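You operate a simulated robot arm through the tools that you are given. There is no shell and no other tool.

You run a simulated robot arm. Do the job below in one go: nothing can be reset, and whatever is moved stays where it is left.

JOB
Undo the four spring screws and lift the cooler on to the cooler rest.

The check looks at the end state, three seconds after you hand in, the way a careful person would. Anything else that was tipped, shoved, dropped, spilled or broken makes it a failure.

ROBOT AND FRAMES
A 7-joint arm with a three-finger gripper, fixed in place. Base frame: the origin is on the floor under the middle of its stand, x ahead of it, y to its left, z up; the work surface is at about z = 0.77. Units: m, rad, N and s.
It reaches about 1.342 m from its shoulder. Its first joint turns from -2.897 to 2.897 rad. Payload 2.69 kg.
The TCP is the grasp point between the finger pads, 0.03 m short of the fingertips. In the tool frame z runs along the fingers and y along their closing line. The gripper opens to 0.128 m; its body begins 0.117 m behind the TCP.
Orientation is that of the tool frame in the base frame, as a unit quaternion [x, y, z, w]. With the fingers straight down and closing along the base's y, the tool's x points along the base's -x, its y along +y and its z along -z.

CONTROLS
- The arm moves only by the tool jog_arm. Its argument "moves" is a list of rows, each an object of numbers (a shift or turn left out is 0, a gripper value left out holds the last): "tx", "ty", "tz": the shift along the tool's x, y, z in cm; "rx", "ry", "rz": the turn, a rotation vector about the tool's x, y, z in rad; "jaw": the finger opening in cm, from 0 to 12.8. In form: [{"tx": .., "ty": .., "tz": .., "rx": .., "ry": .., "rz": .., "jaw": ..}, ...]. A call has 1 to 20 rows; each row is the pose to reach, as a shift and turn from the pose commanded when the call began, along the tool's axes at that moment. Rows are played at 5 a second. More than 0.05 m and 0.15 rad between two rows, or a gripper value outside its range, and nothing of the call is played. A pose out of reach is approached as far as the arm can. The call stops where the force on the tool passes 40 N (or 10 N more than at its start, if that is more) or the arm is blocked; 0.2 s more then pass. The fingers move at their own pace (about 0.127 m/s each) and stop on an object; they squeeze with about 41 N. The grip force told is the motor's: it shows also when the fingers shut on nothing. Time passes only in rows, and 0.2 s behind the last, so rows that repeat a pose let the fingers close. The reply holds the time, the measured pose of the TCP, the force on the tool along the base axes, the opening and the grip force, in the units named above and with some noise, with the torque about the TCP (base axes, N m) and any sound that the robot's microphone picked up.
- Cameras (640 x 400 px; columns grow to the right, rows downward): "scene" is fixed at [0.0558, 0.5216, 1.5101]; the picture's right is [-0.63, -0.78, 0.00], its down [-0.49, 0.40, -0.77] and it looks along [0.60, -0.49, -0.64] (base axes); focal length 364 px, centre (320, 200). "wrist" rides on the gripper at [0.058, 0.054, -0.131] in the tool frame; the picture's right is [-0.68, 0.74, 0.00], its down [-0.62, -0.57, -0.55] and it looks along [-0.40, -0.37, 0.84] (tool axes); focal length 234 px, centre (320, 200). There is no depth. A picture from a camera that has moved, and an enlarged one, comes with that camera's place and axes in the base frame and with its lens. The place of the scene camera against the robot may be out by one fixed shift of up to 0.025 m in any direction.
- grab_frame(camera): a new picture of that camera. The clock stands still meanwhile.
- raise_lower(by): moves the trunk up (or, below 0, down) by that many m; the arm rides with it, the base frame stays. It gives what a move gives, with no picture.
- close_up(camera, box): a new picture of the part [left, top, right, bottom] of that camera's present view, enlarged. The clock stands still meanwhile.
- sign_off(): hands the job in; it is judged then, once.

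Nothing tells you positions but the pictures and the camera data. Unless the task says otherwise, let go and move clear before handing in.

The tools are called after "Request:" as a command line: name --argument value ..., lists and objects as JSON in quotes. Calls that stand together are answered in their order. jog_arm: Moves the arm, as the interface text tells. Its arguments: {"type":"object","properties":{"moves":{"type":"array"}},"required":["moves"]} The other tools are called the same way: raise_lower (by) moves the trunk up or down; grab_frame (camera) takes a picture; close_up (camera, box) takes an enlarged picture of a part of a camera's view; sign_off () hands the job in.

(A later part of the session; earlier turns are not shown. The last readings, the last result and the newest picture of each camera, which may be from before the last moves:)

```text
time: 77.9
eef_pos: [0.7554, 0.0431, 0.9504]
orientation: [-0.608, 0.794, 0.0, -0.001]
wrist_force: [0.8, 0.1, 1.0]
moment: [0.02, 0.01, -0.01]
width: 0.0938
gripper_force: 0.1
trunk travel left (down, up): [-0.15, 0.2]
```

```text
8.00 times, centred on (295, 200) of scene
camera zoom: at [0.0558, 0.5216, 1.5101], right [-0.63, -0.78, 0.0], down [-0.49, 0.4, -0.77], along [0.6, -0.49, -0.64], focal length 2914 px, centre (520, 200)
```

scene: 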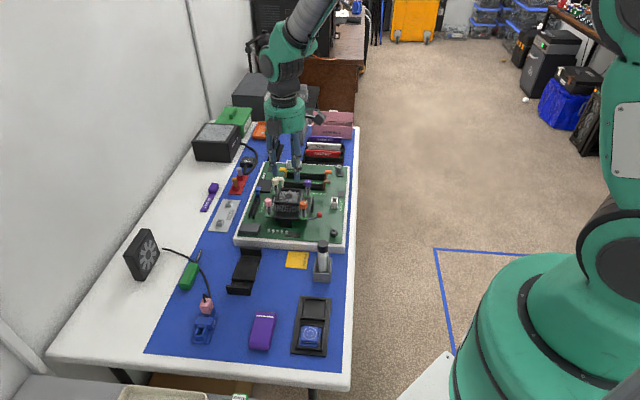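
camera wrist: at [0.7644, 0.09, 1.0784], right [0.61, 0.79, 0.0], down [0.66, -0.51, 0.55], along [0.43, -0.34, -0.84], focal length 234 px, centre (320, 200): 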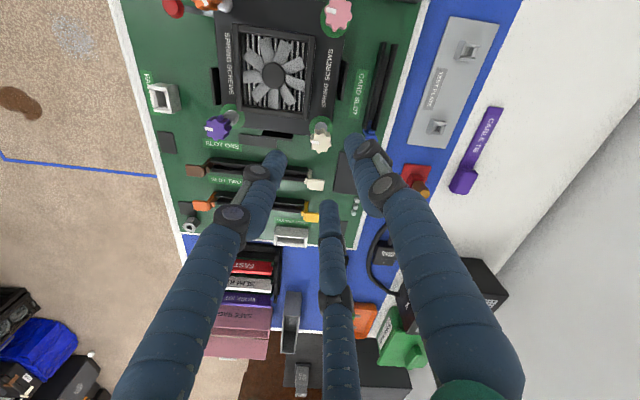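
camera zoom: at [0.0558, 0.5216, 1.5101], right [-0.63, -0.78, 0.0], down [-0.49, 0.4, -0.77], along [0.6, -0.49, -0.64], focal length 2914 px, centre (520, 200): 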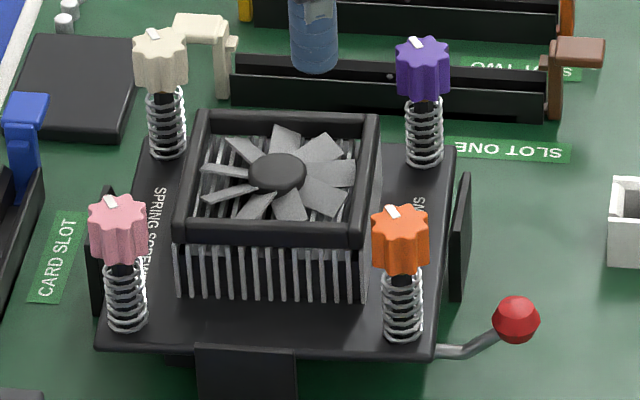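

The fan frame measures about 0.068 m square, centred near (0.754, 0.041), with its top around 0.84. Before grasping, I'll hover over the rest in the same hand orientation to measure it accurately.

Request:
jog_arm --moves '[{"tx": -2.9, "ty": 2.6, "tz": -1}, {"tx": -5.8, "ty": 5.2, "tz": -2}, {"tx": -8.8, "ty": 7.8, "tz": -3}, {"tx": -11.7, "ty": 10.4, "tz": -4}, {"tx": -14.6, "ty": 13, "tz": -4}, {"tx": -17.5, "ty": 15.6, "tz": -4}, {"tx": -17.5, "ty": 15.6, "tz": -4}]'

Request:
grab_frame --camera "wrist"

Request:
close_up --camera "wrist" --box '[240, 90, 400, 210]'

Request:
close_up --camera "scene" --box '[215, 180, 335, 300]'

```text
time: 79.5
eef_pos: [0.6498, 0.2525, 0.9912]
orientation: [-0.608, 0.794, 0.0, -0.003]
wrist_force: [-0.4, 0.1, 0.5]
moment: [-0.03, 0.0, 0.02]
width: 0.0939
gripper_force: 0.1
trunk travel left (down, up): [-0.15, 0.2]
```

```text
taken
camera wrist: at [0.5834, 0.2106, 1.1224], right [-0.54, 0.84, 0.0], down [0.71, 0.45, 0.54], along [0.46, 0.29, -0.84], focal length 234 px, centre (320, 200)
```

wrist: 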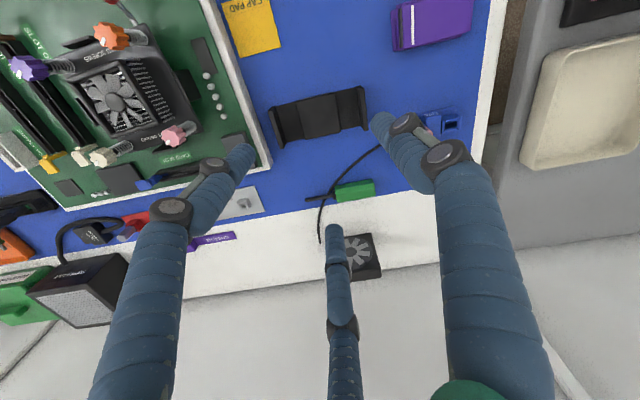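

```text
3.33 times, centred on (320, 150) of wrist
camera zoom: at [0.5834, 0.2106, 1.1224], right [-0.54, 0.84, 0.0], down [0.71, 0.45, 0.54], along [0.46, 0.29, -0.84], focal length 781 px, centre (320, 367)
```

zoom: 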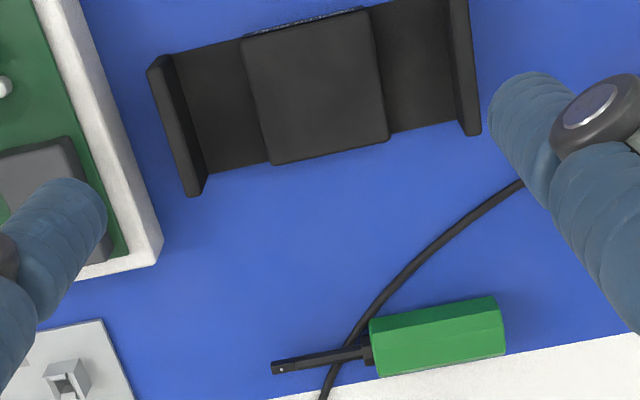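

```text
3.33 times, centred on (275, 240) of scene
camera zoom: at [0.0558, 0.5216, 1.5101], right [-0.63, -0.78, 0.0], down [-0.49, 0.4, -0.77], along [0.6, -0.49, -0.64], focal length 1214 px, centre (470, 67)
```

zoom: 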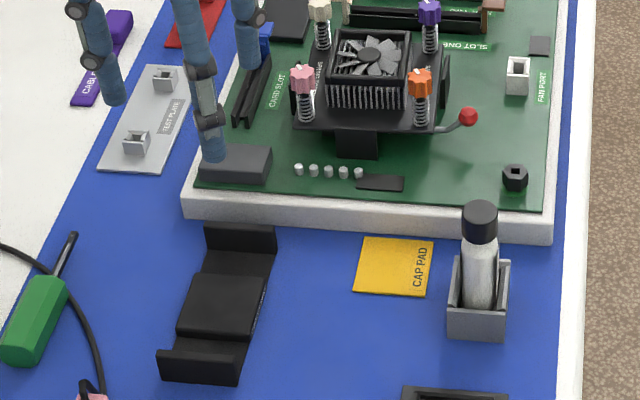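

The rest sits near (0.658, 0.258) and is aligned with the board. I'll go lower over it for a close-range view so I can pin down its height and centre.

Request:
jog_arm --moves '[{"tx": -0.4, "ty": -0.3, "tz": 4}, {"tx": -0.74, "ty": -0.63, "tz": 8}, {"tx": -0.74, "ty": -0.63, "tz": 11}, {"tx": -0.74, "ty": -0.63, "tz": 11}]'

Request:
grab_frame --camera "wrist"

Request:
close_up --camera "wrist" --box '[220, 70, 420, 220]'

Request:
close_up --camera "scene" --box '[205, 210, 305, 310]'

```text
time: 80.5
eef_pos: [0.6594, 0.2584, 0.8799]
orientation: [-0.608, 0.794, 0.0, -0.001]
wrist_force: [0.3, 0.0, -0.6]
moment: [-0.02, 0.05, 0.02]
width: 0.0938
gripper_force: 0.0
trunk travel left (down, up): [-0.15, 0.2]
```

```text
taken
camera wrist: at [0.5913, 0.2156, 1.0121], right [-0.54, 0.84, 0.0], down [0.71, 0.45, 0.55], along [0.46, 0.29, -0.84], focal length 234 px, centre (320, 200)
```

wrist: 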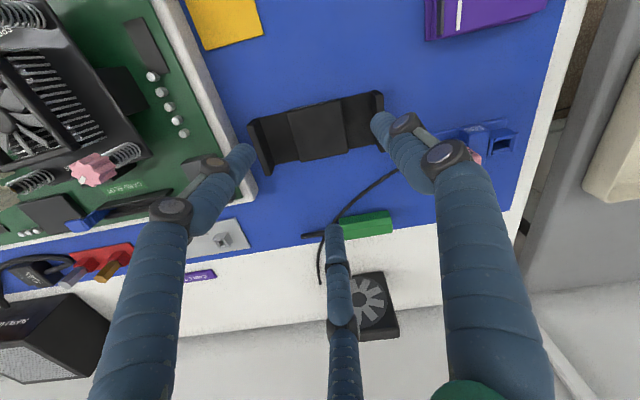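

```text
2.67 times, centred on (320, 145) of wrist
camera zoom: at [0.5913, 0.2156, 1.0121], right [-0.54, 0.84, 0.0], down [0.71, 0.45, 0.55], along [0.46, 0.29, -0.84], focal length 624 px, centre (320, 347)
```

zoom: 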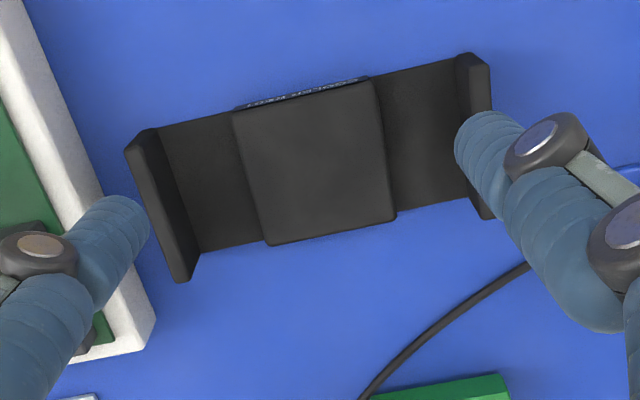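

```text
4.00 times, centred on (255, 260) of scene
camera zoom: at [0.0558, 0.5216, 1.5101], right [-0.63, -0.78, 0.0], down [-0.49, 0.4, -0.77], along [0.6, -0.49, -0.64], focal length 1457 px, centre (580, -40)
```

zoom: 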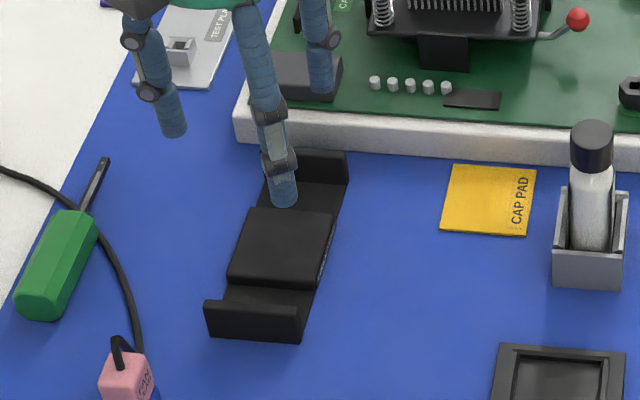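

Request:
close_up --camera "wrist" --box '[245, 85, 325, 185]'

Request:
close_up --camera "wrist" --box '[320, 80, 400, 160]'

Request:
close_up --camera "scene" --box '[220, 240, 270, 300]'

```text
4.00 times, centred on (285, 135) of wrist
camera zoom: at [0.5913, 0.2156, 1.0121], right [-0.54, 0.84, 0.0], down [0.71, 0.45, 0.55], along [0.46, 0.29, -0.84], focal length 937 px, centre (460, 460)
```

zoom: 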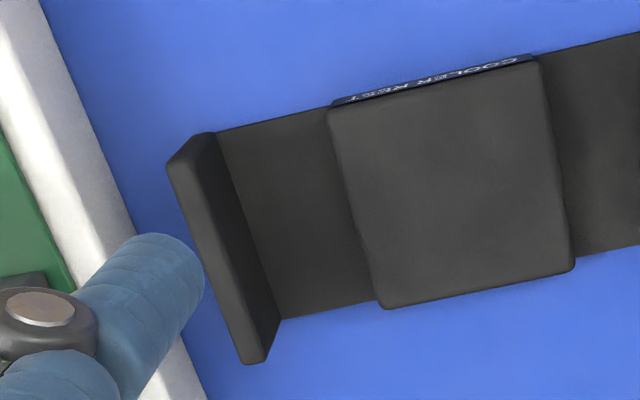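

```text
5.00 times, centred on (360, 120) of wrist
camera zoom: at [0.5913, 0.2156, 1.0121], right [-0.54, 0.84, 0.0], down [0.71, 0.45, 0.55], along [0.46, 0.29, -0.84], focal length 1171 px, centre (120, 600)
```

zoom: 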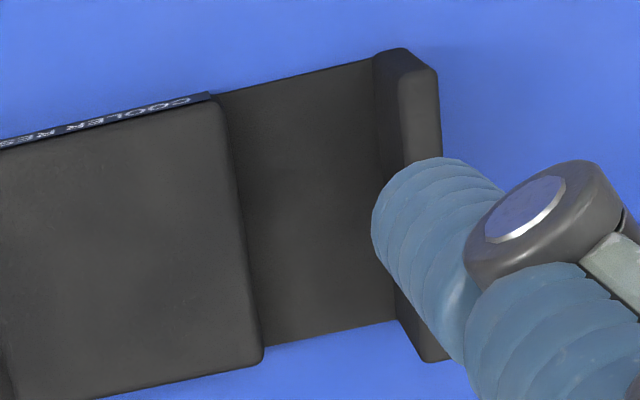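

```text
6.67 times, centred on (245, 270) of scene
camera zoom: at [0.0558, 0.5216, 1.5101], right [-0.63, -0.78, 0.0], down [-0.49, 0.4, -0.77], along [0.6, -0.49, -0.64], focal length 2428 px, centre (820, -267)
```

zoom: 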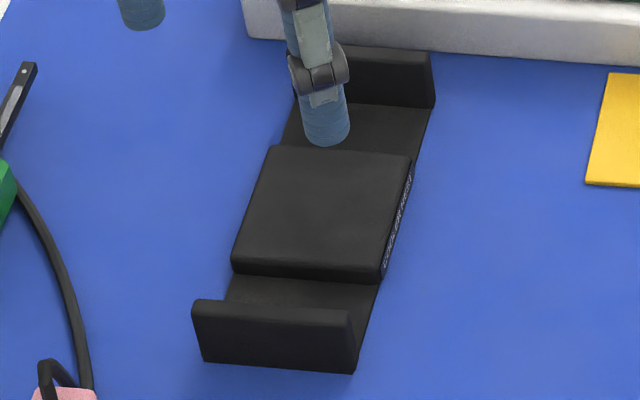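

The rest's inner wall spacing is about 0.13 m against a cooler plate of about 0.12 m, so there are roughly 5 mm to spare each side. Now I'll return above the cooler, with the fingers set to slip between fan and knobs.

Request:
jog_arm --moves '[{"tz": -4, "jaw": 8.9}, {"tz": -8, "jaw": 8.9}, {"tz": -11, "jaw": 8.9}, {"tx": 3.06, "ty": -2.48, "tz": -11}, {"tx": 6.13, "ty": -4.95, "tz": -11}, {"tx": 9.19, "ty": -7.43, "tz": -11}, {"tx": 12.25, "ty": -9.9, "tz": -11}, {"tx": 15.3, "ty": -12.4, "tz": -10}, {"tx": 18.38, "ty": -14.85, "tz": -8}, {"tx": 18.38, "ty": -14.85, "tz": -5}, {"tx": 18.38, "ty": -14.85, "tz": -3.2}, {"tx": 18.38, "ty": -14.85, "tz": -3.2}]'

Request:
close_up --camera "wrist" --box '[220, 70, 420, 230]'

Request:
close_up --camera "scene" --box '[250, 155, 330, 225]'

```text
time: 83.1
eef_pos: [0.7543, 0.0422, 0.912]
orientation: [-0.608, 0.794, 0.001, -0.001]
wrist_force: [-0.5, 0.0, -0.5]
moment: [-0.02, 0.0, 0.0]
width: 0.0887
gripper_force: 0.1
trunk travel left (down, up): [-0.15, 0.2]
```

```text
2.50 times, centred on (320, 150) of wrist
camera zoom: at [0.6868, -0.0002, 1.0434], right [-0.54, 0.84, 0.0], down [0.71, 0.45, 0.55], along [0.46, 0.29, -0.84], focal length 585 px, centre (320, 325)
```

zoom: 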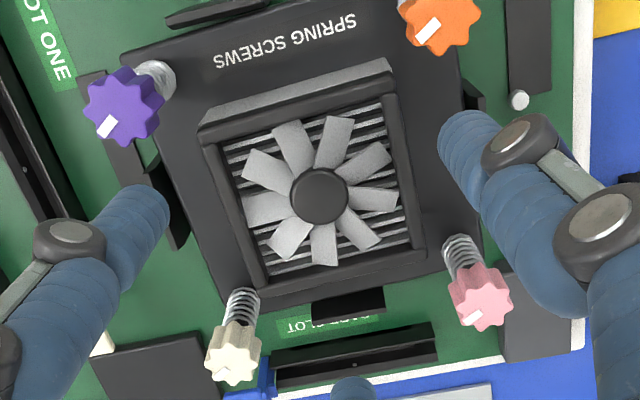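

```text
5.71 times, centred on (290, 190) of scene
camera zoom: at [0.0558, 0.5216, 1.5101], right [-0.63, -0.78, 0.0], down [-0.49, 0.4, -0.77], along [0.6, -0.49, -0.64], focal length 2081 px, centre (491, 257)
```

zoom: 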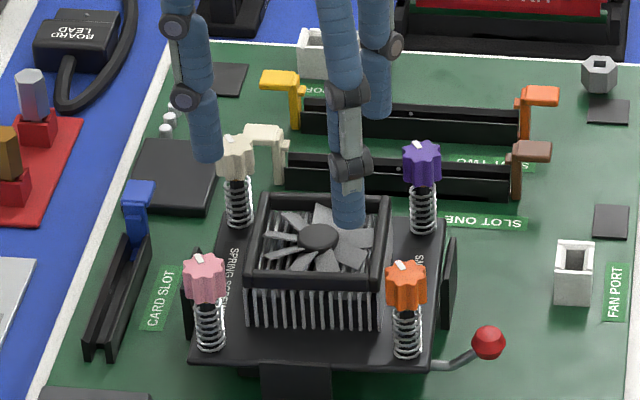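

Request:
jog_arm --moves '[{"tx": 0.09, "ty": 0.07, "tz": 1.5, "rz": -0.035, "jaw": 8.9}, {"tx": 0.09, "ty": 0.07, "tz": 3.3, "rz": -0.035, "jaw": 8.9}, {"tx": 0.09, "ty": 0.07, "tz": 3.3, "rz": -0.035, "jaw": 8.9}]'

Request:
grab_frame --camera "wrist"

Request:
close_up --camera "wrist" --box '[220, 70, 420, 250]'

Request:
close_up --camera "scene" --box '[255, 155, 325, 225]'

```text
time: 83.9
eef_pos: [0.7546, 0.0403, 0.8792]
orientation: [-0.621, 0.783, 0.001, -0.003]
wrist_force: [-0.3, 0.2, -0.9]
moment: [-0.01, 0.02, 0.0]
width: 0.0892
gripper_force: 0.1
trunk travel left (down, up): [-0.15, 0.2]
```

```text
taken
camera wrist: at [0.6879, -0.0034, 1.0108], right [-0.56, 0.83, 0.0], down [0.69, 0.47, 0.54], along [0.45, 0.31, -0.84], focal length 234 px, centre (320, 200)
```

wrist: 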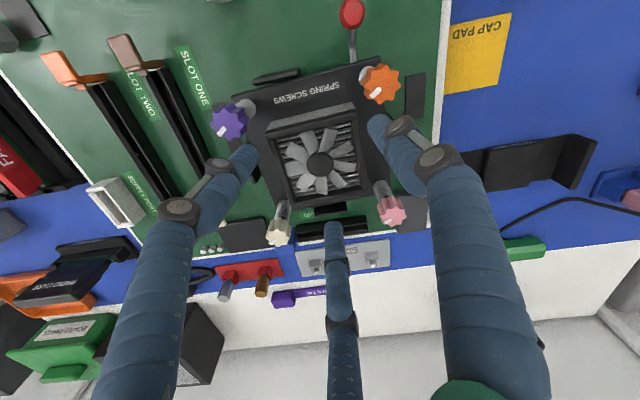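

```text
2.22 times, centred on (320, 160) of wrist
camera zoom: at [0.6879, -0.0034, 1.0108], right [-0.56, 0.83, 0.0], down [0.69, 0.47, 0.54], along [0.45, 0.31, -0.84], focal length 520 px, centre (320, 289)
```

zoom: 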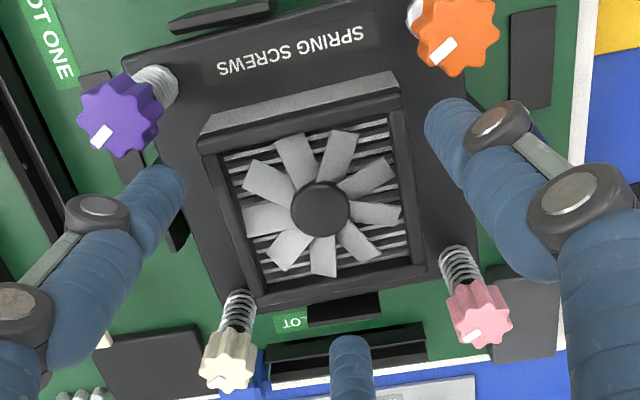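

```text
5.71 times, centred on (290, 190) of scene
camera zoom: at [0.0558, 0.5216, 1.5101], right [-0.63, -0.78, 0.0], down [-0.49, 0.4, -0.77], along [0.6, -0.49, -0.64], focal length 2081 px, centre (491, 257)
```

zoom: 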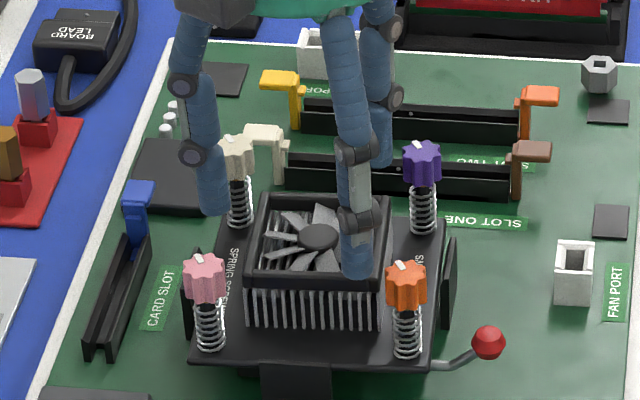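

Clearances look like 3–5 mm on each side. I'll nudge the hand about 2 mm away from the orange/purple side and lower slowly around the fan.

Request:
jog_arm --moves '[{"tx": -0.23, "jaw": 8.75}, {"tx": -0.23, "tz": 0.6, "jaw": 8.75}, {"tx": -0.23, "tz": 1.2, "jaw": 8.75}, {"tx": -0.23, "tz": 1.8, "jaw": 8.75}]'

Request:
close_up --camera "wrist" --box '[220, 70, 420, 250]'

Request:
close_up --camera "scene" --box '[265, 170, 325, 225]'

```text
time: 84.9
eef_pos: [0.7533, 0.0435, 0.8607]
orientation: [-0.623, 0.782, 0.0, -0.002]
wrist_force: [-0.3, -0.1, -1.2]
moment: [-0.03, 0.0, 0.0]
width: 0.0875
gripper_force: 0.1
trunk travel left (down, up): [-0.15, 0.2]
```

```text
2.22 times, centred on (320, 160) of wrist
camera zoom: at [0.6876, -0.001, 0.993], right [-0.56, 0.83, 0.0], down [0.69, 0.47, 0.55], along [0.45, 0.31, -0.84], focal length 520 px, centre (320, 289)
```

zoom: 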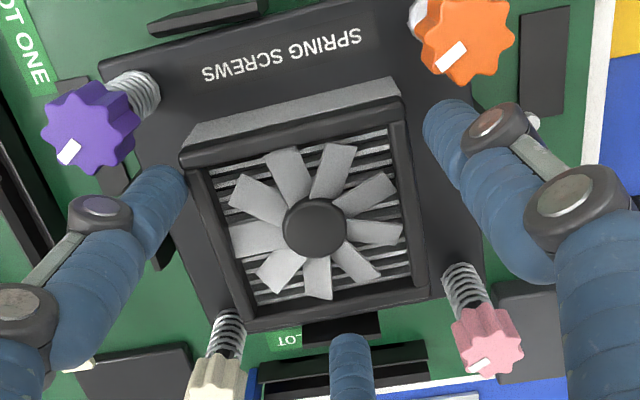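

```text
7.27 times, centred on (295, 198) of scene
camera zoom: at [0.0558, 0.5216, 1.5101], right [-0.63, -0.78, 0.0], down [-0.49, 0.4, -0.77], along [0.6, -0.49, -0.64], focal length 2649 px, centre (502, 218)
```

zoom: 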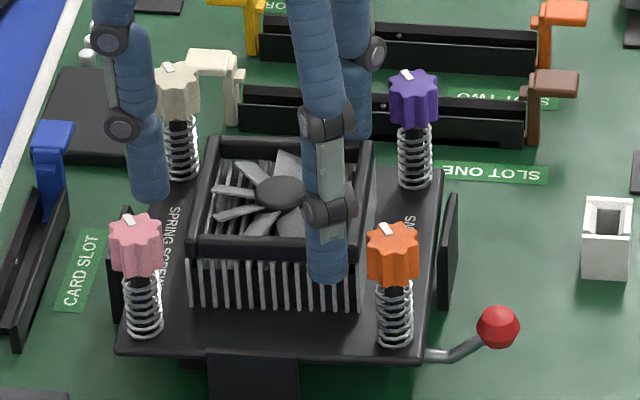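

Request:
jog_arm --moves '[{"tz": 0.5, "jaw": 8.75}, {"tz": 1.0, "jaw": 8.75}, {"tz": 1.5, "jaw": 8.75}, {"tz": 1.9, "jaw": 8.75}]'

Request:
close_up --camera "wrist" --box '[220, 70, 420, 250]'

Request:
close_up --camera "scene" --box '[265, 170, 325, 225]'

```text
time: 85.9
eef_pos: [0.7548, 0.0449, 0.8427]
orientation: [-0.622, 0.783, 0.0, -0.002]
wrist_force: [0.0, 1.1, -0.7]
moment: [-0.01, 0.04, -0.02]
width: 0.0876
gripper_force: 0.1
trunk travel left (down, up): [-0.15, 0.2]
```

```text
2.22 times, centred on (320, 160) of wrist
camera zoom: at [0.6874, -0.0012, 0.9739], right [-0.56, 0.83, 0.0], down [0.69, 0.47, 0.55], along [0.45, 0.31, -0.84], focal length 520 px, centre (320, 289)
```

zoom: 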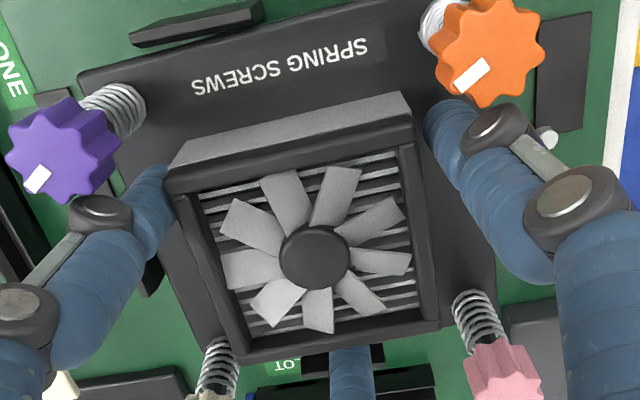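

```text
7.27 times, centred on (295, 198) of scene
camera zoom: at [0.0558, 0.5216, 1.5101], right [-0.63, -0.78, 0.0], down [-0.49, 0.4, -0.77], along [0.6, -0.49, -0.64], focal length 2649 px, centre (502, 218)
```

zoom: 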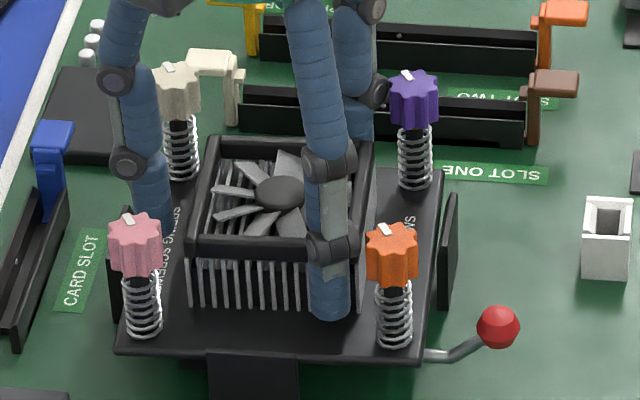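

No contact on the way down, and the fingertips are beside the fins. Closing on the fan body.

Request:
jog_arm --moves '[{"jaw": 8.2}, {"jaw": 7.6}, {"jaw": 7.0}, {"jaw": 6.0}, {"jaw": 5.5}, {"jaw": 5.5}]'

Request:
close_up --camera "wrist" --box '[220, 70, 420, 250]'

Request:
close_up --camera "scene" --box '[265, 170, 325, 225]'

```text
time: 87.3
eef_pos: [0.7543, 0.0432, 0.8425]
orientation: [-0.622, 0.783, 0.002, -0.001]
wrist_force: [3.7, -8.5, 4.5]
moment: [-0.29, -0.11, 0.05]
width: 0.0821
gripper_force: 41.1
trunk travel left (down, up): [-0.15, 0.2]
```

```text
2.22 times, centred on (320, 160) of wrist
camera zoom: at [0.6877, -0.0016, 0.9743], right [-0.56, 0.83, 0.0], down [0.69, 0.47, 0.55], along [0.45, 0.31, -0.84], focal length 520 px, centre (320, 289)
```

zoom: 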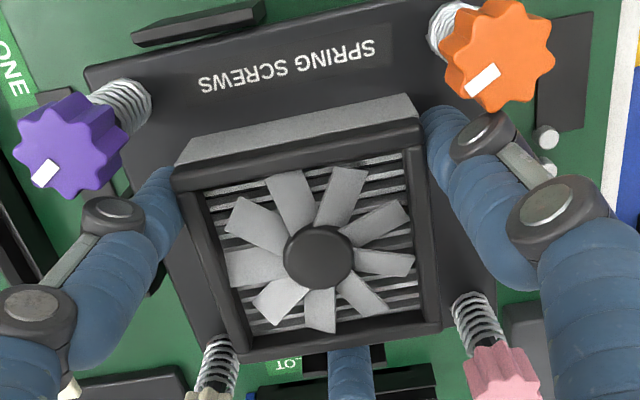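

```text
7.27 times, centred on (295, 198) of scene
camera zoom: at [0.0558, 0.5216, 1.5101], right [-0.63, -0.78, 0.0], down [-0.49, 0.4, -0.77], along [0.6, -0.49, -0.64], focal length 2649 px, centre (502, 218)
```

zoom: 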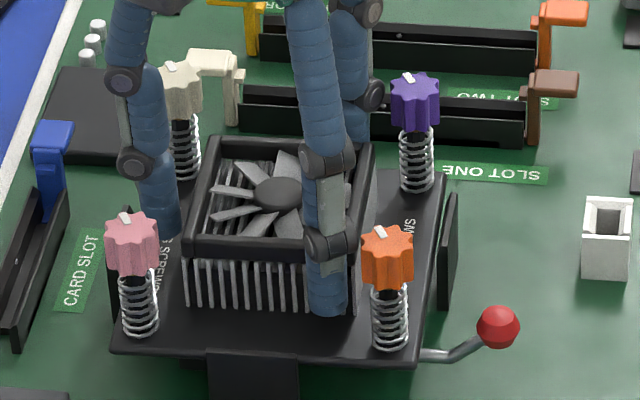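

The two side fingers hold the body about 2 cm off its centre, and the third finger isn't touching, so lifting now could tip it. I'll reopen, slide the hand about 2.2 cm so the two fingers pinch the mid-line of the fan, and close again.

Request:
jog_arm --moves '[{"jaw": 8.7}, {"jaw": 8.8}, {"tx": -0.63, "ty": -0.37, "jaw": 8.8}, {"tx": -1.27, "ty": -0.75, "jaw": 8.8}, {"tx": -1.9, "ty": -1.12, "jaw": 8.8}, {"tx": -1.9, "ty": -1.12, "jaw": 8.8}]'

Request:
close_up --camera "wrist" --box '[220, 70, 420, 250]'

Request:
close_up --camera "scene" --box '[265, 170, 325, 225]'

```text
time: 88.7
eef_pos: [0.769, 0.0596, 0.8424]
orientation: [-0.622, 0.783, 0.001, -0.001]
wrist_force: [-0.2, 1.0, -0.2]
moment: [-0.01, -0.01, 0.0]
width: 0.0881
gripper_force: 0.1
trunk travel left (down, up): [-0.15, 0.2]
```

```text
2.22 times, centred on (320, 160) of wrist
camera zoom: at [0.7027, 0.0147, 0.974], right [-0.56, 0.83, 0.0], down [0.69, 0.47, 0.55], along [0.45, 0.31, -0.84], focal length 520 px, centre (320, 289)
```

zoom: 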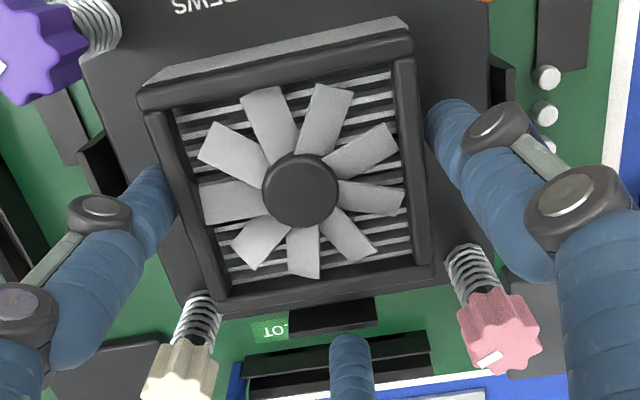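

```text
7.27 times, centred on (295, 198) of scene
camera zoom: at [0.0558, 0.5216, 1.5101], right [-0.63, -0.78, 0.0], down [-0.49, 0.4, -0.77], along [0.6, -0.49, -0.64], focal length 2649 px, centre (502, 218)
```

zoom: 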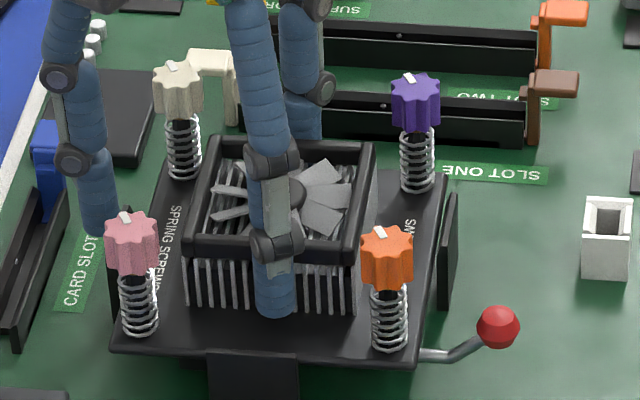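

The front finger is now at the middle of the fan face. Closing the grip.

Request:
jog_arm --moves '[{"jaw": 8.2}, {"jaw": 7.6}, {"jaw": 7.0}, {"jaw": 6.0}, {"jaw": 5.0}, {"jaw": 5.0}]'

Request:
close_up --camera "wrist" --box '[220, 70, 420, 250]'

Request:
close_up --camera "scene" --box '[265, 170, 325, 225]'

```text
time: 90.1
eef_pos: [0.7672, 0.0582, 0.8432]
orientation: [-0.622, 0.783, 0.001, -0.003]
wrist_force: [3.7, -9.9, 4.2]
moment: [-0.39, -0.09, 0.21]
width: 0.0821
gripper_force: 41.0
trunk travel left (down, up): [-0.15, 0.2]
```

```text
2.22 times, centred on (320, 160) of wrist
camera zoom: at [0.7029, 0.0142, 0.9743], right [-0.56, 0.83, 0.0], down [0.69, 0.47, 0.55], along [0.45, 0.31, -0.84], focal length 520 px, centre (320, 289)
```

zoom: 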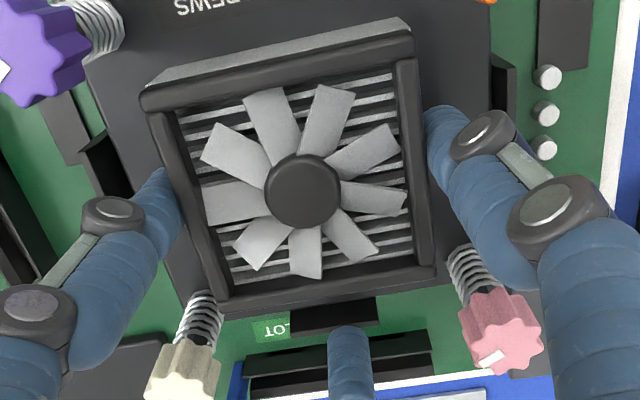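

```text
7.27 times, centred on (295, 198) of scene
camera zoom: at [0.0558, 0.5216, 1.5101], right [-0.63, -0.78, 0.0], down [-0.49, 0.4, -0.77], along [0.6, -0.49, -0.64], focal length 2649 px, centre (502, 218)
```

zoom: 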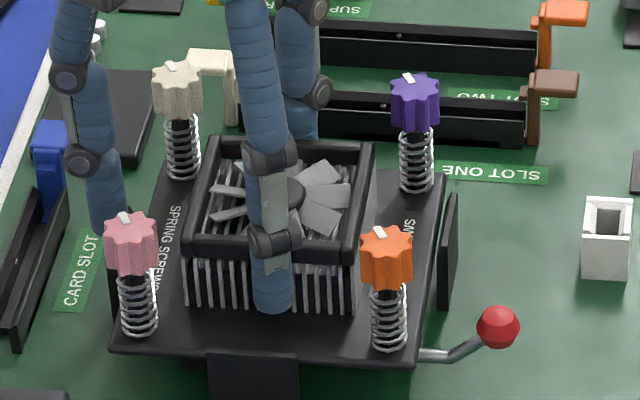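

Firm grip (41 N) on the mid-line. Lifting slowly and watching the force.

Request:
jog_arm --moves '[{"tz": -0.2}, {"tz": -0.5}, {"tz": -0.8}, {"tz": -1.2}]'

Request:
close_up --camera "scene" --box '[265, 170, 325, 225]'

Request:
close_up --camera "wrist" --box '[220, 70, 420, 250]'

```text
time: 91.1
eef_pos: [0.7694, 0.0595, 0.8542]
orientation: [-0.622, 0.783, 0.001, -0.002]
wrist_force: [-0.4, -0.6, -3.8]
moment: [0.09, -0.06, -0.03]
width: 0.0819
gripper_force: 41.1
trunk travel left (down, up): [-0.15, 0.2]
```

```text
7.27 times, centred on (295, 198) of scene
camera zoom: at [0.0558, 0.5216, 1.5101], right [-0.63, -0.78, 0.0], down [-0.49, 0.4, -0.77], along [0.6, -0.49, -0.64], focal length 2649 px, centre (502, 218)
```

zoom: 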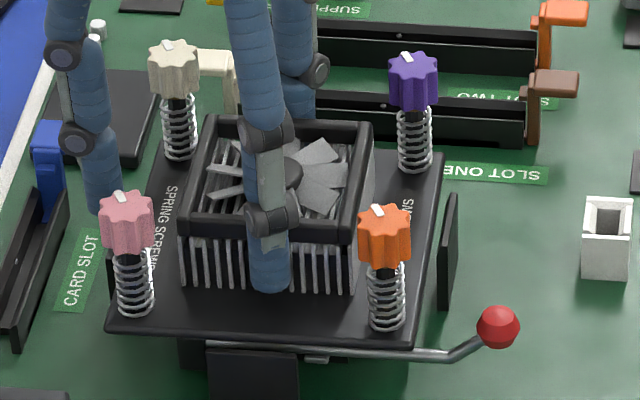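

```text
2.22 times, centred on (320, 160) of wrist
camera zoom: at [0.7027, 0.0151, 0.986], right [-0.56, 0.83, 0.0], down [0.69, 0.47, 0.54], along [0.45, 0.31, -0.84], focal length 520 px, centre (320, 289)
```

zoom: 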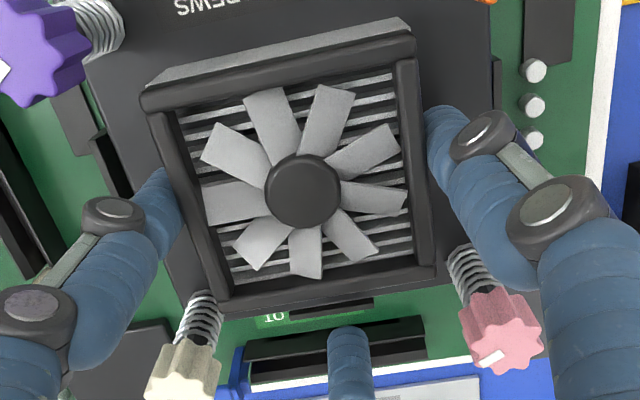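

The cooler is free, level, and weighs about 0.39 kg. I'll lift it well clear and check underneath.

Request:
jog_arm --moves '[{"tz": -1.0}, {"tz": -2.2}, {"tz": -3.5}, {"tz": -5}, {"tz": -6.5}, {"tz": -7.5}, {"tz": -7.5}]'

Request:
grab_frame --camera "scene"

Request:
close_up --camera "scene" --box '[250, 130, 340, 225]'

Request:
close_up --camera "wrist" --box '[220, 70, 420, 250]'

```text
time: 92.7
eef_pos: [0.7691, 0.0595, 0.9283]
orientation: [-0.622, 0.783, 0.001, -0.002]
wrist_force: [-0.3, -0.2, -3.9]
moment: [0.03, -0.08, 0.01]
width: 0.0816
gripper_force: 40.5
trunk travel left (down, up): [-0.15, 0.2]
```

```text
taken
```

scene: 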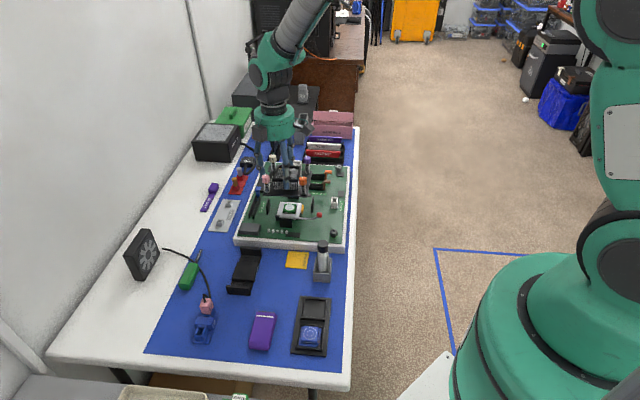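

```text
4.21 times, centred on (295, 178) of scene
camera zoom: at [0.0558, 0.5216, 1.5101], right [-0.63, -0.78, 0.0], down [-0.49, 0.4, -0.77], along [0.6, -0.49, -0.64], focal length 1534 px, centre (425, 295)
```

zoom: 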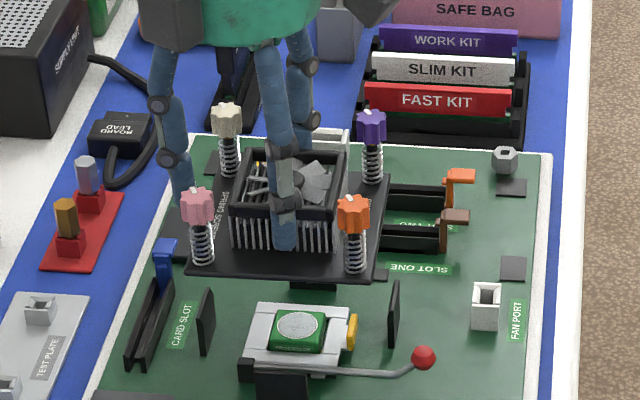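

```text
2.22 times, centred on (320, 160) of wrist
camera zoom: at [0.703, 0.015, 1.0609], right [-0.56, 0.83, 0.0], down [0.69, 0.47, 0.55], along [0.45, 0.31, -0.84], focal length 520 px, centre (320, 289)
```

zoom: 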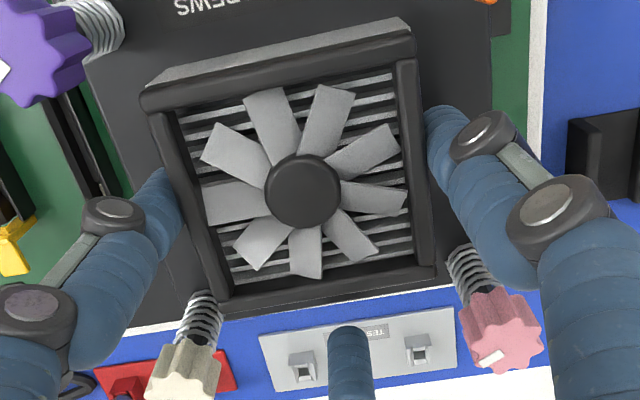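

The CPU stayed in its socket, and the cooler hangs level in the grip with its centre about 2.35 cm to the -v side of the TCP. Now I'll carry it at height over the rest, with a small yaw correction to line up.

Request:
jog_arm --moves '[{"tx": -1.2, "ty": 0.84}, {"tx": -3.6, "ty": 2.5, "rz": 0.003}, {"tx": -6.4, "ty": 4.5, "rz": 0.006}, {"tx": -9.4, "ty": 6.6, "rz": 0.01}, {"tx": -12.3, "ty": 8.6, "rz": 0.013}, {"tx": -15.2, "ty": 10.7, "rz": 0.016}, {"tx": -17.8, "ty": 12.5, "rz": 0.019}, {"tx": -19.12, "ty": 13.42, "rz": 0.02}, {"tx": -19.12, "ty": 13.42, "rz": 0.02}, {"tx": -19.12, "ty": 13.42, "rz": 0.02}]'

Request:
grab_frame --camera "wrist"

Request:
close_up --camera "wrist" --box '[220, 70, 420, 250]'

Request:
close_up --camera "scene" --box '[190, 170, 310, 310]'

```text
time: 94.9
eef_pos: [0.6841, 0.2767, 0.9287]
orientation: [-0.614, 0.789, 0.001, -0.002]
wrist_force: [-1.1, -0.7, -3.7]
moment: [0.01, -0.07, -0.03]
width: 0.0817
gripper_force: 41.3
trunk travel left (down, up): [-0.15, 0.2]
```

```text
taken
camera wrist: at [0.6153, 0.2333, 1.0612], right [-0.55, 0.84, 0.0], down [0.7, 0.46, 0.55], along [0.46, 0.3, -0.84], focal length 234 px, centre (320, 200)
```

wrist: 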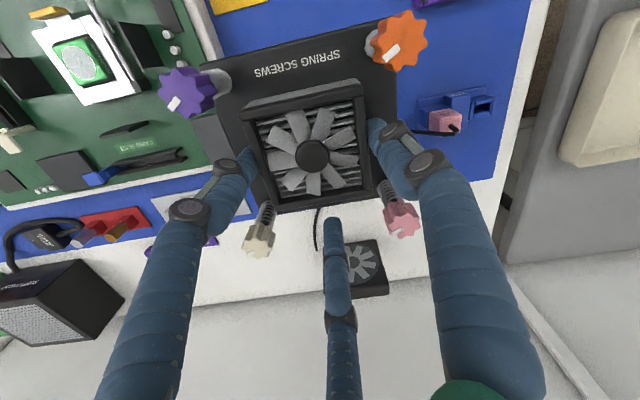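

```text
2.22 times, centred on (320, 160) of wrist
camera zoom: at [0.6153, 0.2333, 1.0612], right [-0.55, 0.84, 0.0], down [0.7, 0.46, 0.55], along [0.46, 0.3, -0.84], focal length 520 px, centre (320, 289)
```

zoom: 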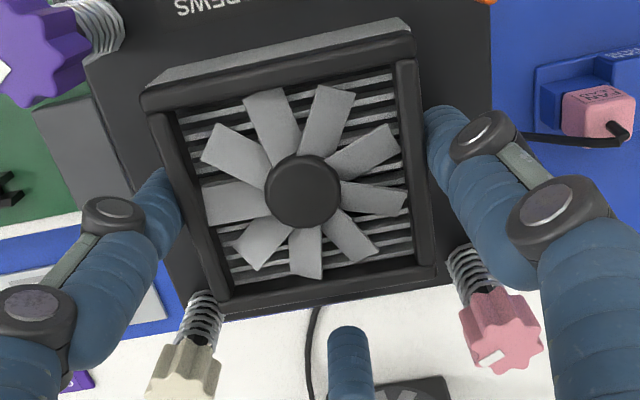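

```text
2.86 times, centred on (250, 240) of scene
camera zoom: at [0.0558, 0.5216, 1.5101], right [-0.63, -0.78, 0.0], down [-0.49, 0.4, -0.77], along [0.6, -0.49, -0.64], focal length 1041 px, centre (520, 86)
```

zoom: 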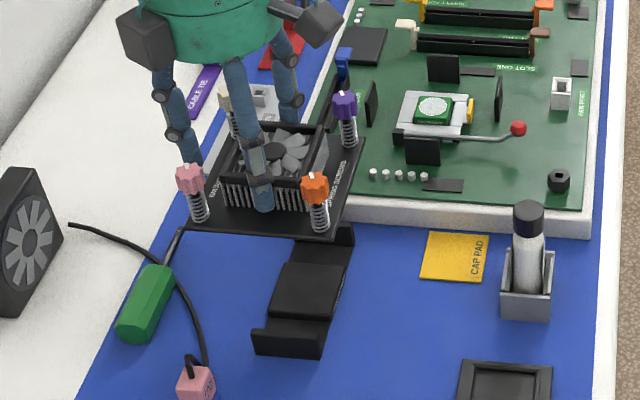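

The cooler is over the rest, with the estimated centre error under 2 mm. I'll lower it to about 3 cm above expected contact and check alignment from the scene camera.

Request:
jog_arm --moves '[{"tz": 1.5}, {"tz": 3.5}, {"tz": 5.5}, {"tz": 7.5}, {"tz": 9}, {"tz": 9.6}, {"tz": 9.6}]'

Request:
close_up --camera "scene" --box '[205, 220, 295, 310]'

Request:
grab_frame --camera "wrist"

```text
time: 96.5
eef_pos: [0.6826, 0.2768, 0.8325]
orientation: [-0.614, 0.789, 0.001, -0.002]
wrist_force: [0.4, 0.0, -4.4]
moment: [0.05, -0.02, -0.01]
width: 0.082
gripper_force: 40.5
trunk travel left (down, up): [-0.15, 0.2]
```

```text
4.44 times, centred on (250, 265) of scene
camera zoom: at [0.0558, 0.5216, 1.5101], right [-0.63, -0.78, 0.0], down [-0.49, 0.4, -0.77], along [0.6, -0.49, -0.64], focal length 1619 px, centre (631, -89)
```

zoom: 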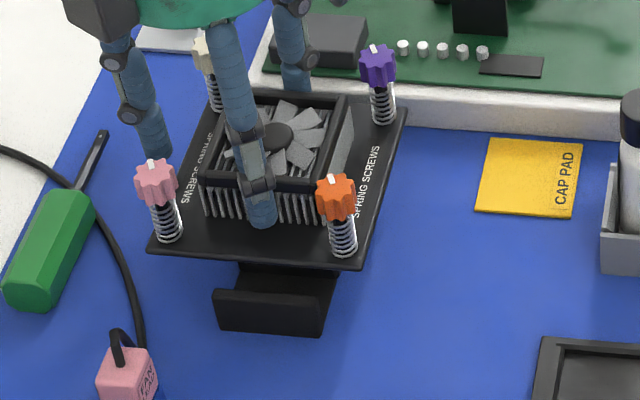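

```text
taken
camera wrist: at [0.615, 0.2325, 0.9645], right [-0.55, 0.84, 0.0], down [0.7, 0.46, 0.54], along [0.46, 0.3, -0.84], focal length 234 px, centre (320, 200)
```

wrist: 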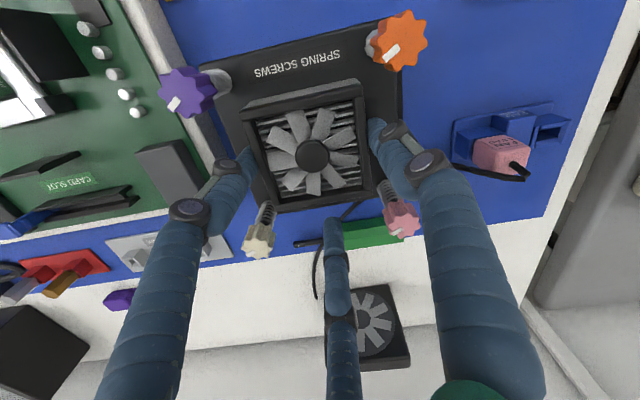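

Alignment looks right, with the cooler plate between the two end walls. Lowering gently toward contact.

Request:
jog_arm --moves '[{"tz": 0.5}, {"tz": 1.0}, {"tz": 1.5}, {"tz": 1.8}]'

Request:
close_up --camera "scene" --box '[205, 230, 285, 310]'

```text
time: 97.5
eef_pos: [0.682, 0.2762, 0.8162]
orientation: [-0.614, 0.79, 0.0, -0.003]
wrist_force: [0.7, 0.6, -3.3]
moment: [0.03, -0.01, -0.02]
width: 0.0817
gripper_force: 40.7
trunk travel left (down, up): [-0.15, 0.2]
```

```text
5.00 times, centred on (245, 270) of scene
camera zoom: at [0.0558, 0.5216, 1.5101], right [-0.63, -0.78, 0.0], down [-0.49, 0.4, -0.77], along [0.6, -0.49, -0.64], focal length 1821 px, centre (695, -150)
```

zoom: 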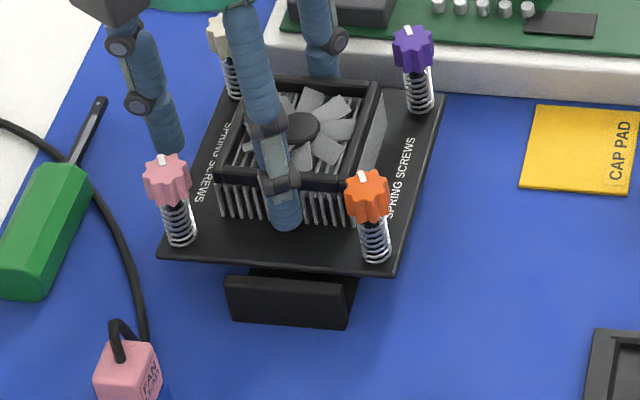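

Request:
close_up --camera "scene" --box '[218, 265, 268, 300]'

```text
11.43 times, centred on (243, 282) of scene
camera zoom: at [0.0558, 0.5216, 1.5101], right [-0.63, -0.78, 0.0], down [-0.49, 0.4, -0.77], along [0.6, -0.49, -0.64], focal length 4163 px, centre (1200, -743)
```

zoom: 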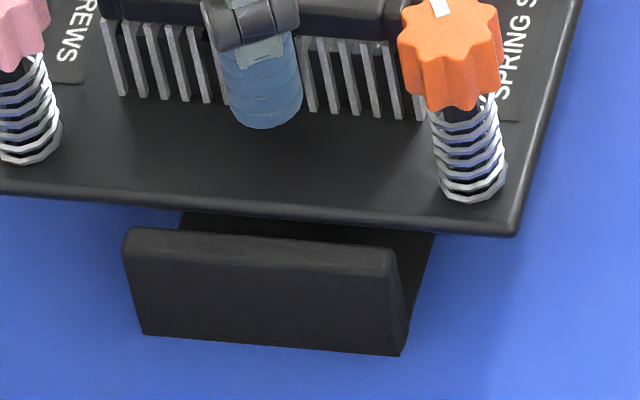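

Request:
jog_arm --moves '[{"tz": 0.25}, {"tz": 0.5}]'

Request:
close_up --camera "scene" --box '[218, 265, 268, 300]'

```text
time: 98.1
eef_pos: [0.6817, 0.276, 0.8126]
orientation: [-0.614, 0.789, 0.0, -0.002]
wrist_force: [-6.0, -0.1, 16.6]
moment: [-1.41, -0.1, -0.26]
width: 0.0821
gripper_force: 41.1
trunk travel left (down, up): [-0.15, 0.2]
```

```text
11.43 times, centred on (243, 282) of scene
camera zoom: at [0.0558, 0.5216, 1.5101], right [-0.63, -0.78, 0.0], down [-0.49, 0.4, -0.77], along [0.6, -0.49, -0.64], focal length 4163 px, centre (1200, -743)
```

zoom: 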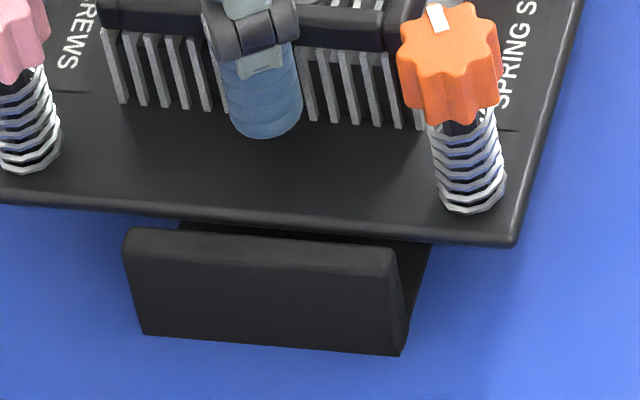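

Contact came early (+17 N), and the moment points to the board-side (+e) end wall, so the plate edge is catching that wall's top. I'll back up, shift about 4 mm away from the board, and try again.

Request:
jog_arm --moves '[{"tz": -0.5}, {"tz": -1.2}, {"tz": -1.2, "tx": -0.1, "ty": 0.17}, {"tz": -1.2, "tx": -0.205, "ty": 0.344}, {"tz": -1.2, "tx": -0.205, "ty": 0.344}]'

Request:
close_up --camera "scene" --box '[205, 225, 285, 305]'

Request:
close_up --camera "wrist" --box '[180, 20, 440, 240]'

```text
time: 99.3
eef_pos: [0.678, 0.2795, 0.8224]
orientation: [-0.615, 0.789, 0.001, -0.002]
wrist_force: [0.8, -0.2, -3.4]
moment: [0.04, -0.06, -0.01]
width: 0.0823
gripper_force: 40.6
trunk travel left (down, up): [-0.15, 0.2]
```

```text
5.00 times, centred on (245, 265) of scene
camera zoom: at [0.0558, 0.5216, 1.5101], right [-0.63, -0.78, 0.0], down [-0.49, 0.4, -0.77], along [0.6, -0.49, -0.64], focal length 1821 px, centre (695, -125)
```

zoom: 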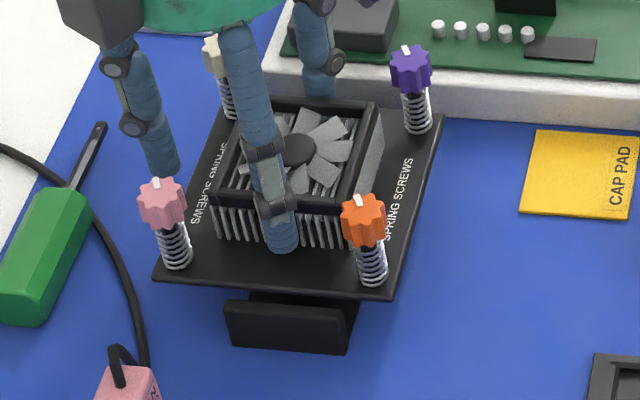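

```text
1.82 times, centred on (310, 130) of wrist
camera zoom: at [0.6113, 0.2356, 0.9539], right [-0.55, 0.84, 0.0], down [0.7, 0.46, 0.54], along [0.46, 0.3, -0.84], focal length 426 px, centre (338, 327)
```

zoom: 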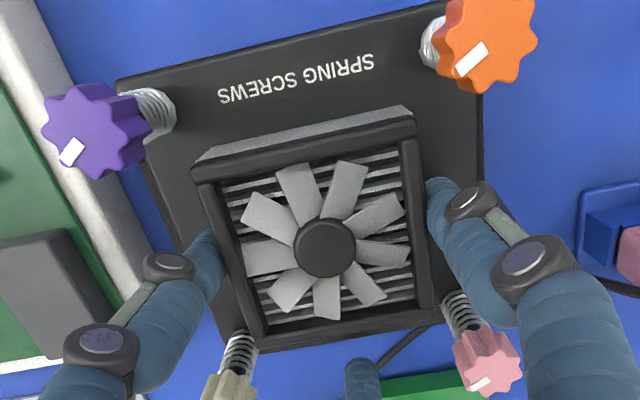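

Request:
close_up --camera "wrist" --box '[190, 50, 280, 160]'

Request:
close_up --camera "wrist" --box '[350, 30, 440, 140]'

```text
3.64 times, centred on (235, 105) of wrist
camera zoom: at [0.6113, 0.2356, 0.9539], right [-0.55, 0.84, 0.0], down [0.7, 0.46, 0.54], along [0.46, 0.3, -0.84], focal length 852 px, centre (629, 546)
```

zoom: 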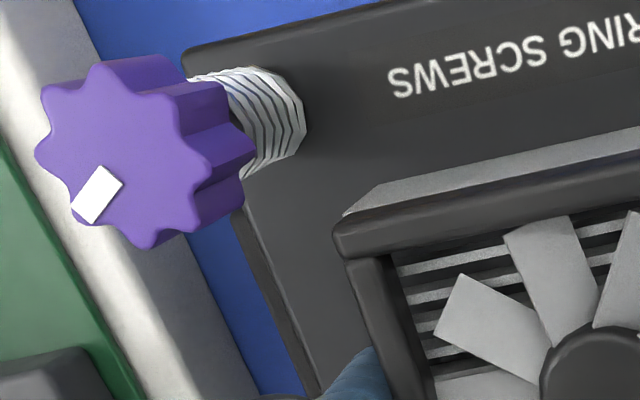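

```text
3.64 times, centred on (395, 85) of wrist
camera zoom: at [0.6113, 0.2356, 0.9539], right [-0.55, 0.84, 0.0], down [0.7, 0.46, 0.54], along [0.46, 0.3, -0.84], focal length 852 px, centre (47, 618)
```

zoom: 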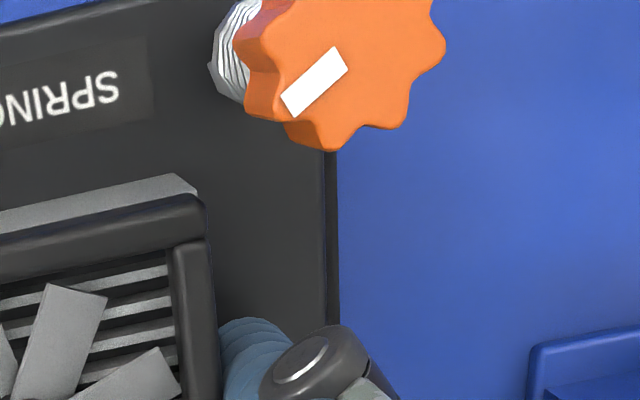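

Request:
close_up --camera "wrist" --box '[215, 85, 265, 150]'

Request:
close_up --camera "wrist" --box '[375, 60, 415, 120]'

```text
6.15 times, centred on (240, 118) of wrist
camera zoom: at [0.6113, 0.2356, 0.9539], right [-0.55, 0.84, 0.0], down [0.7, 0.46, 0.54], along [0.46, 0.3, -0.84], focal length 1441 px, centre (812, 708)
```

zoom: 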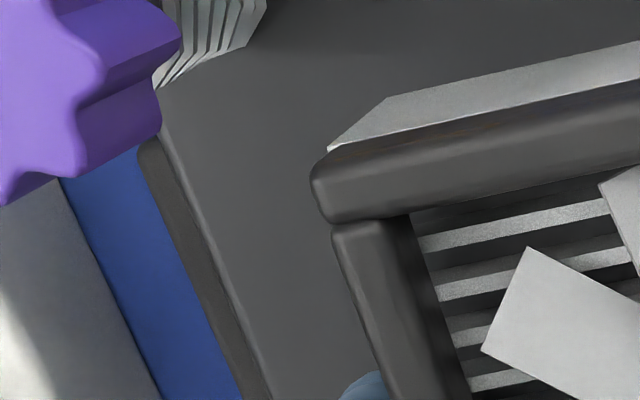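

```text
6.67 times, centred on (395, 90) of wrist
camera zoom: at [0.6113, 0.2356, 0.9539], right [-0.55, 0.84, 0.0], down [0.7, 0.46, 0.54], along [0.46, 0.3, -0.84], focal length 1561 px, centre (-180, 933)
```

zoom: 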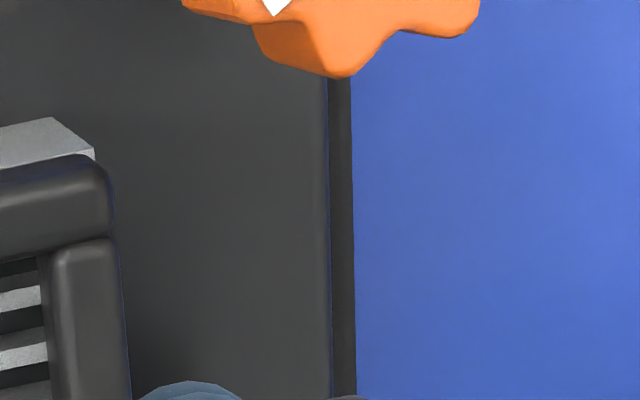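

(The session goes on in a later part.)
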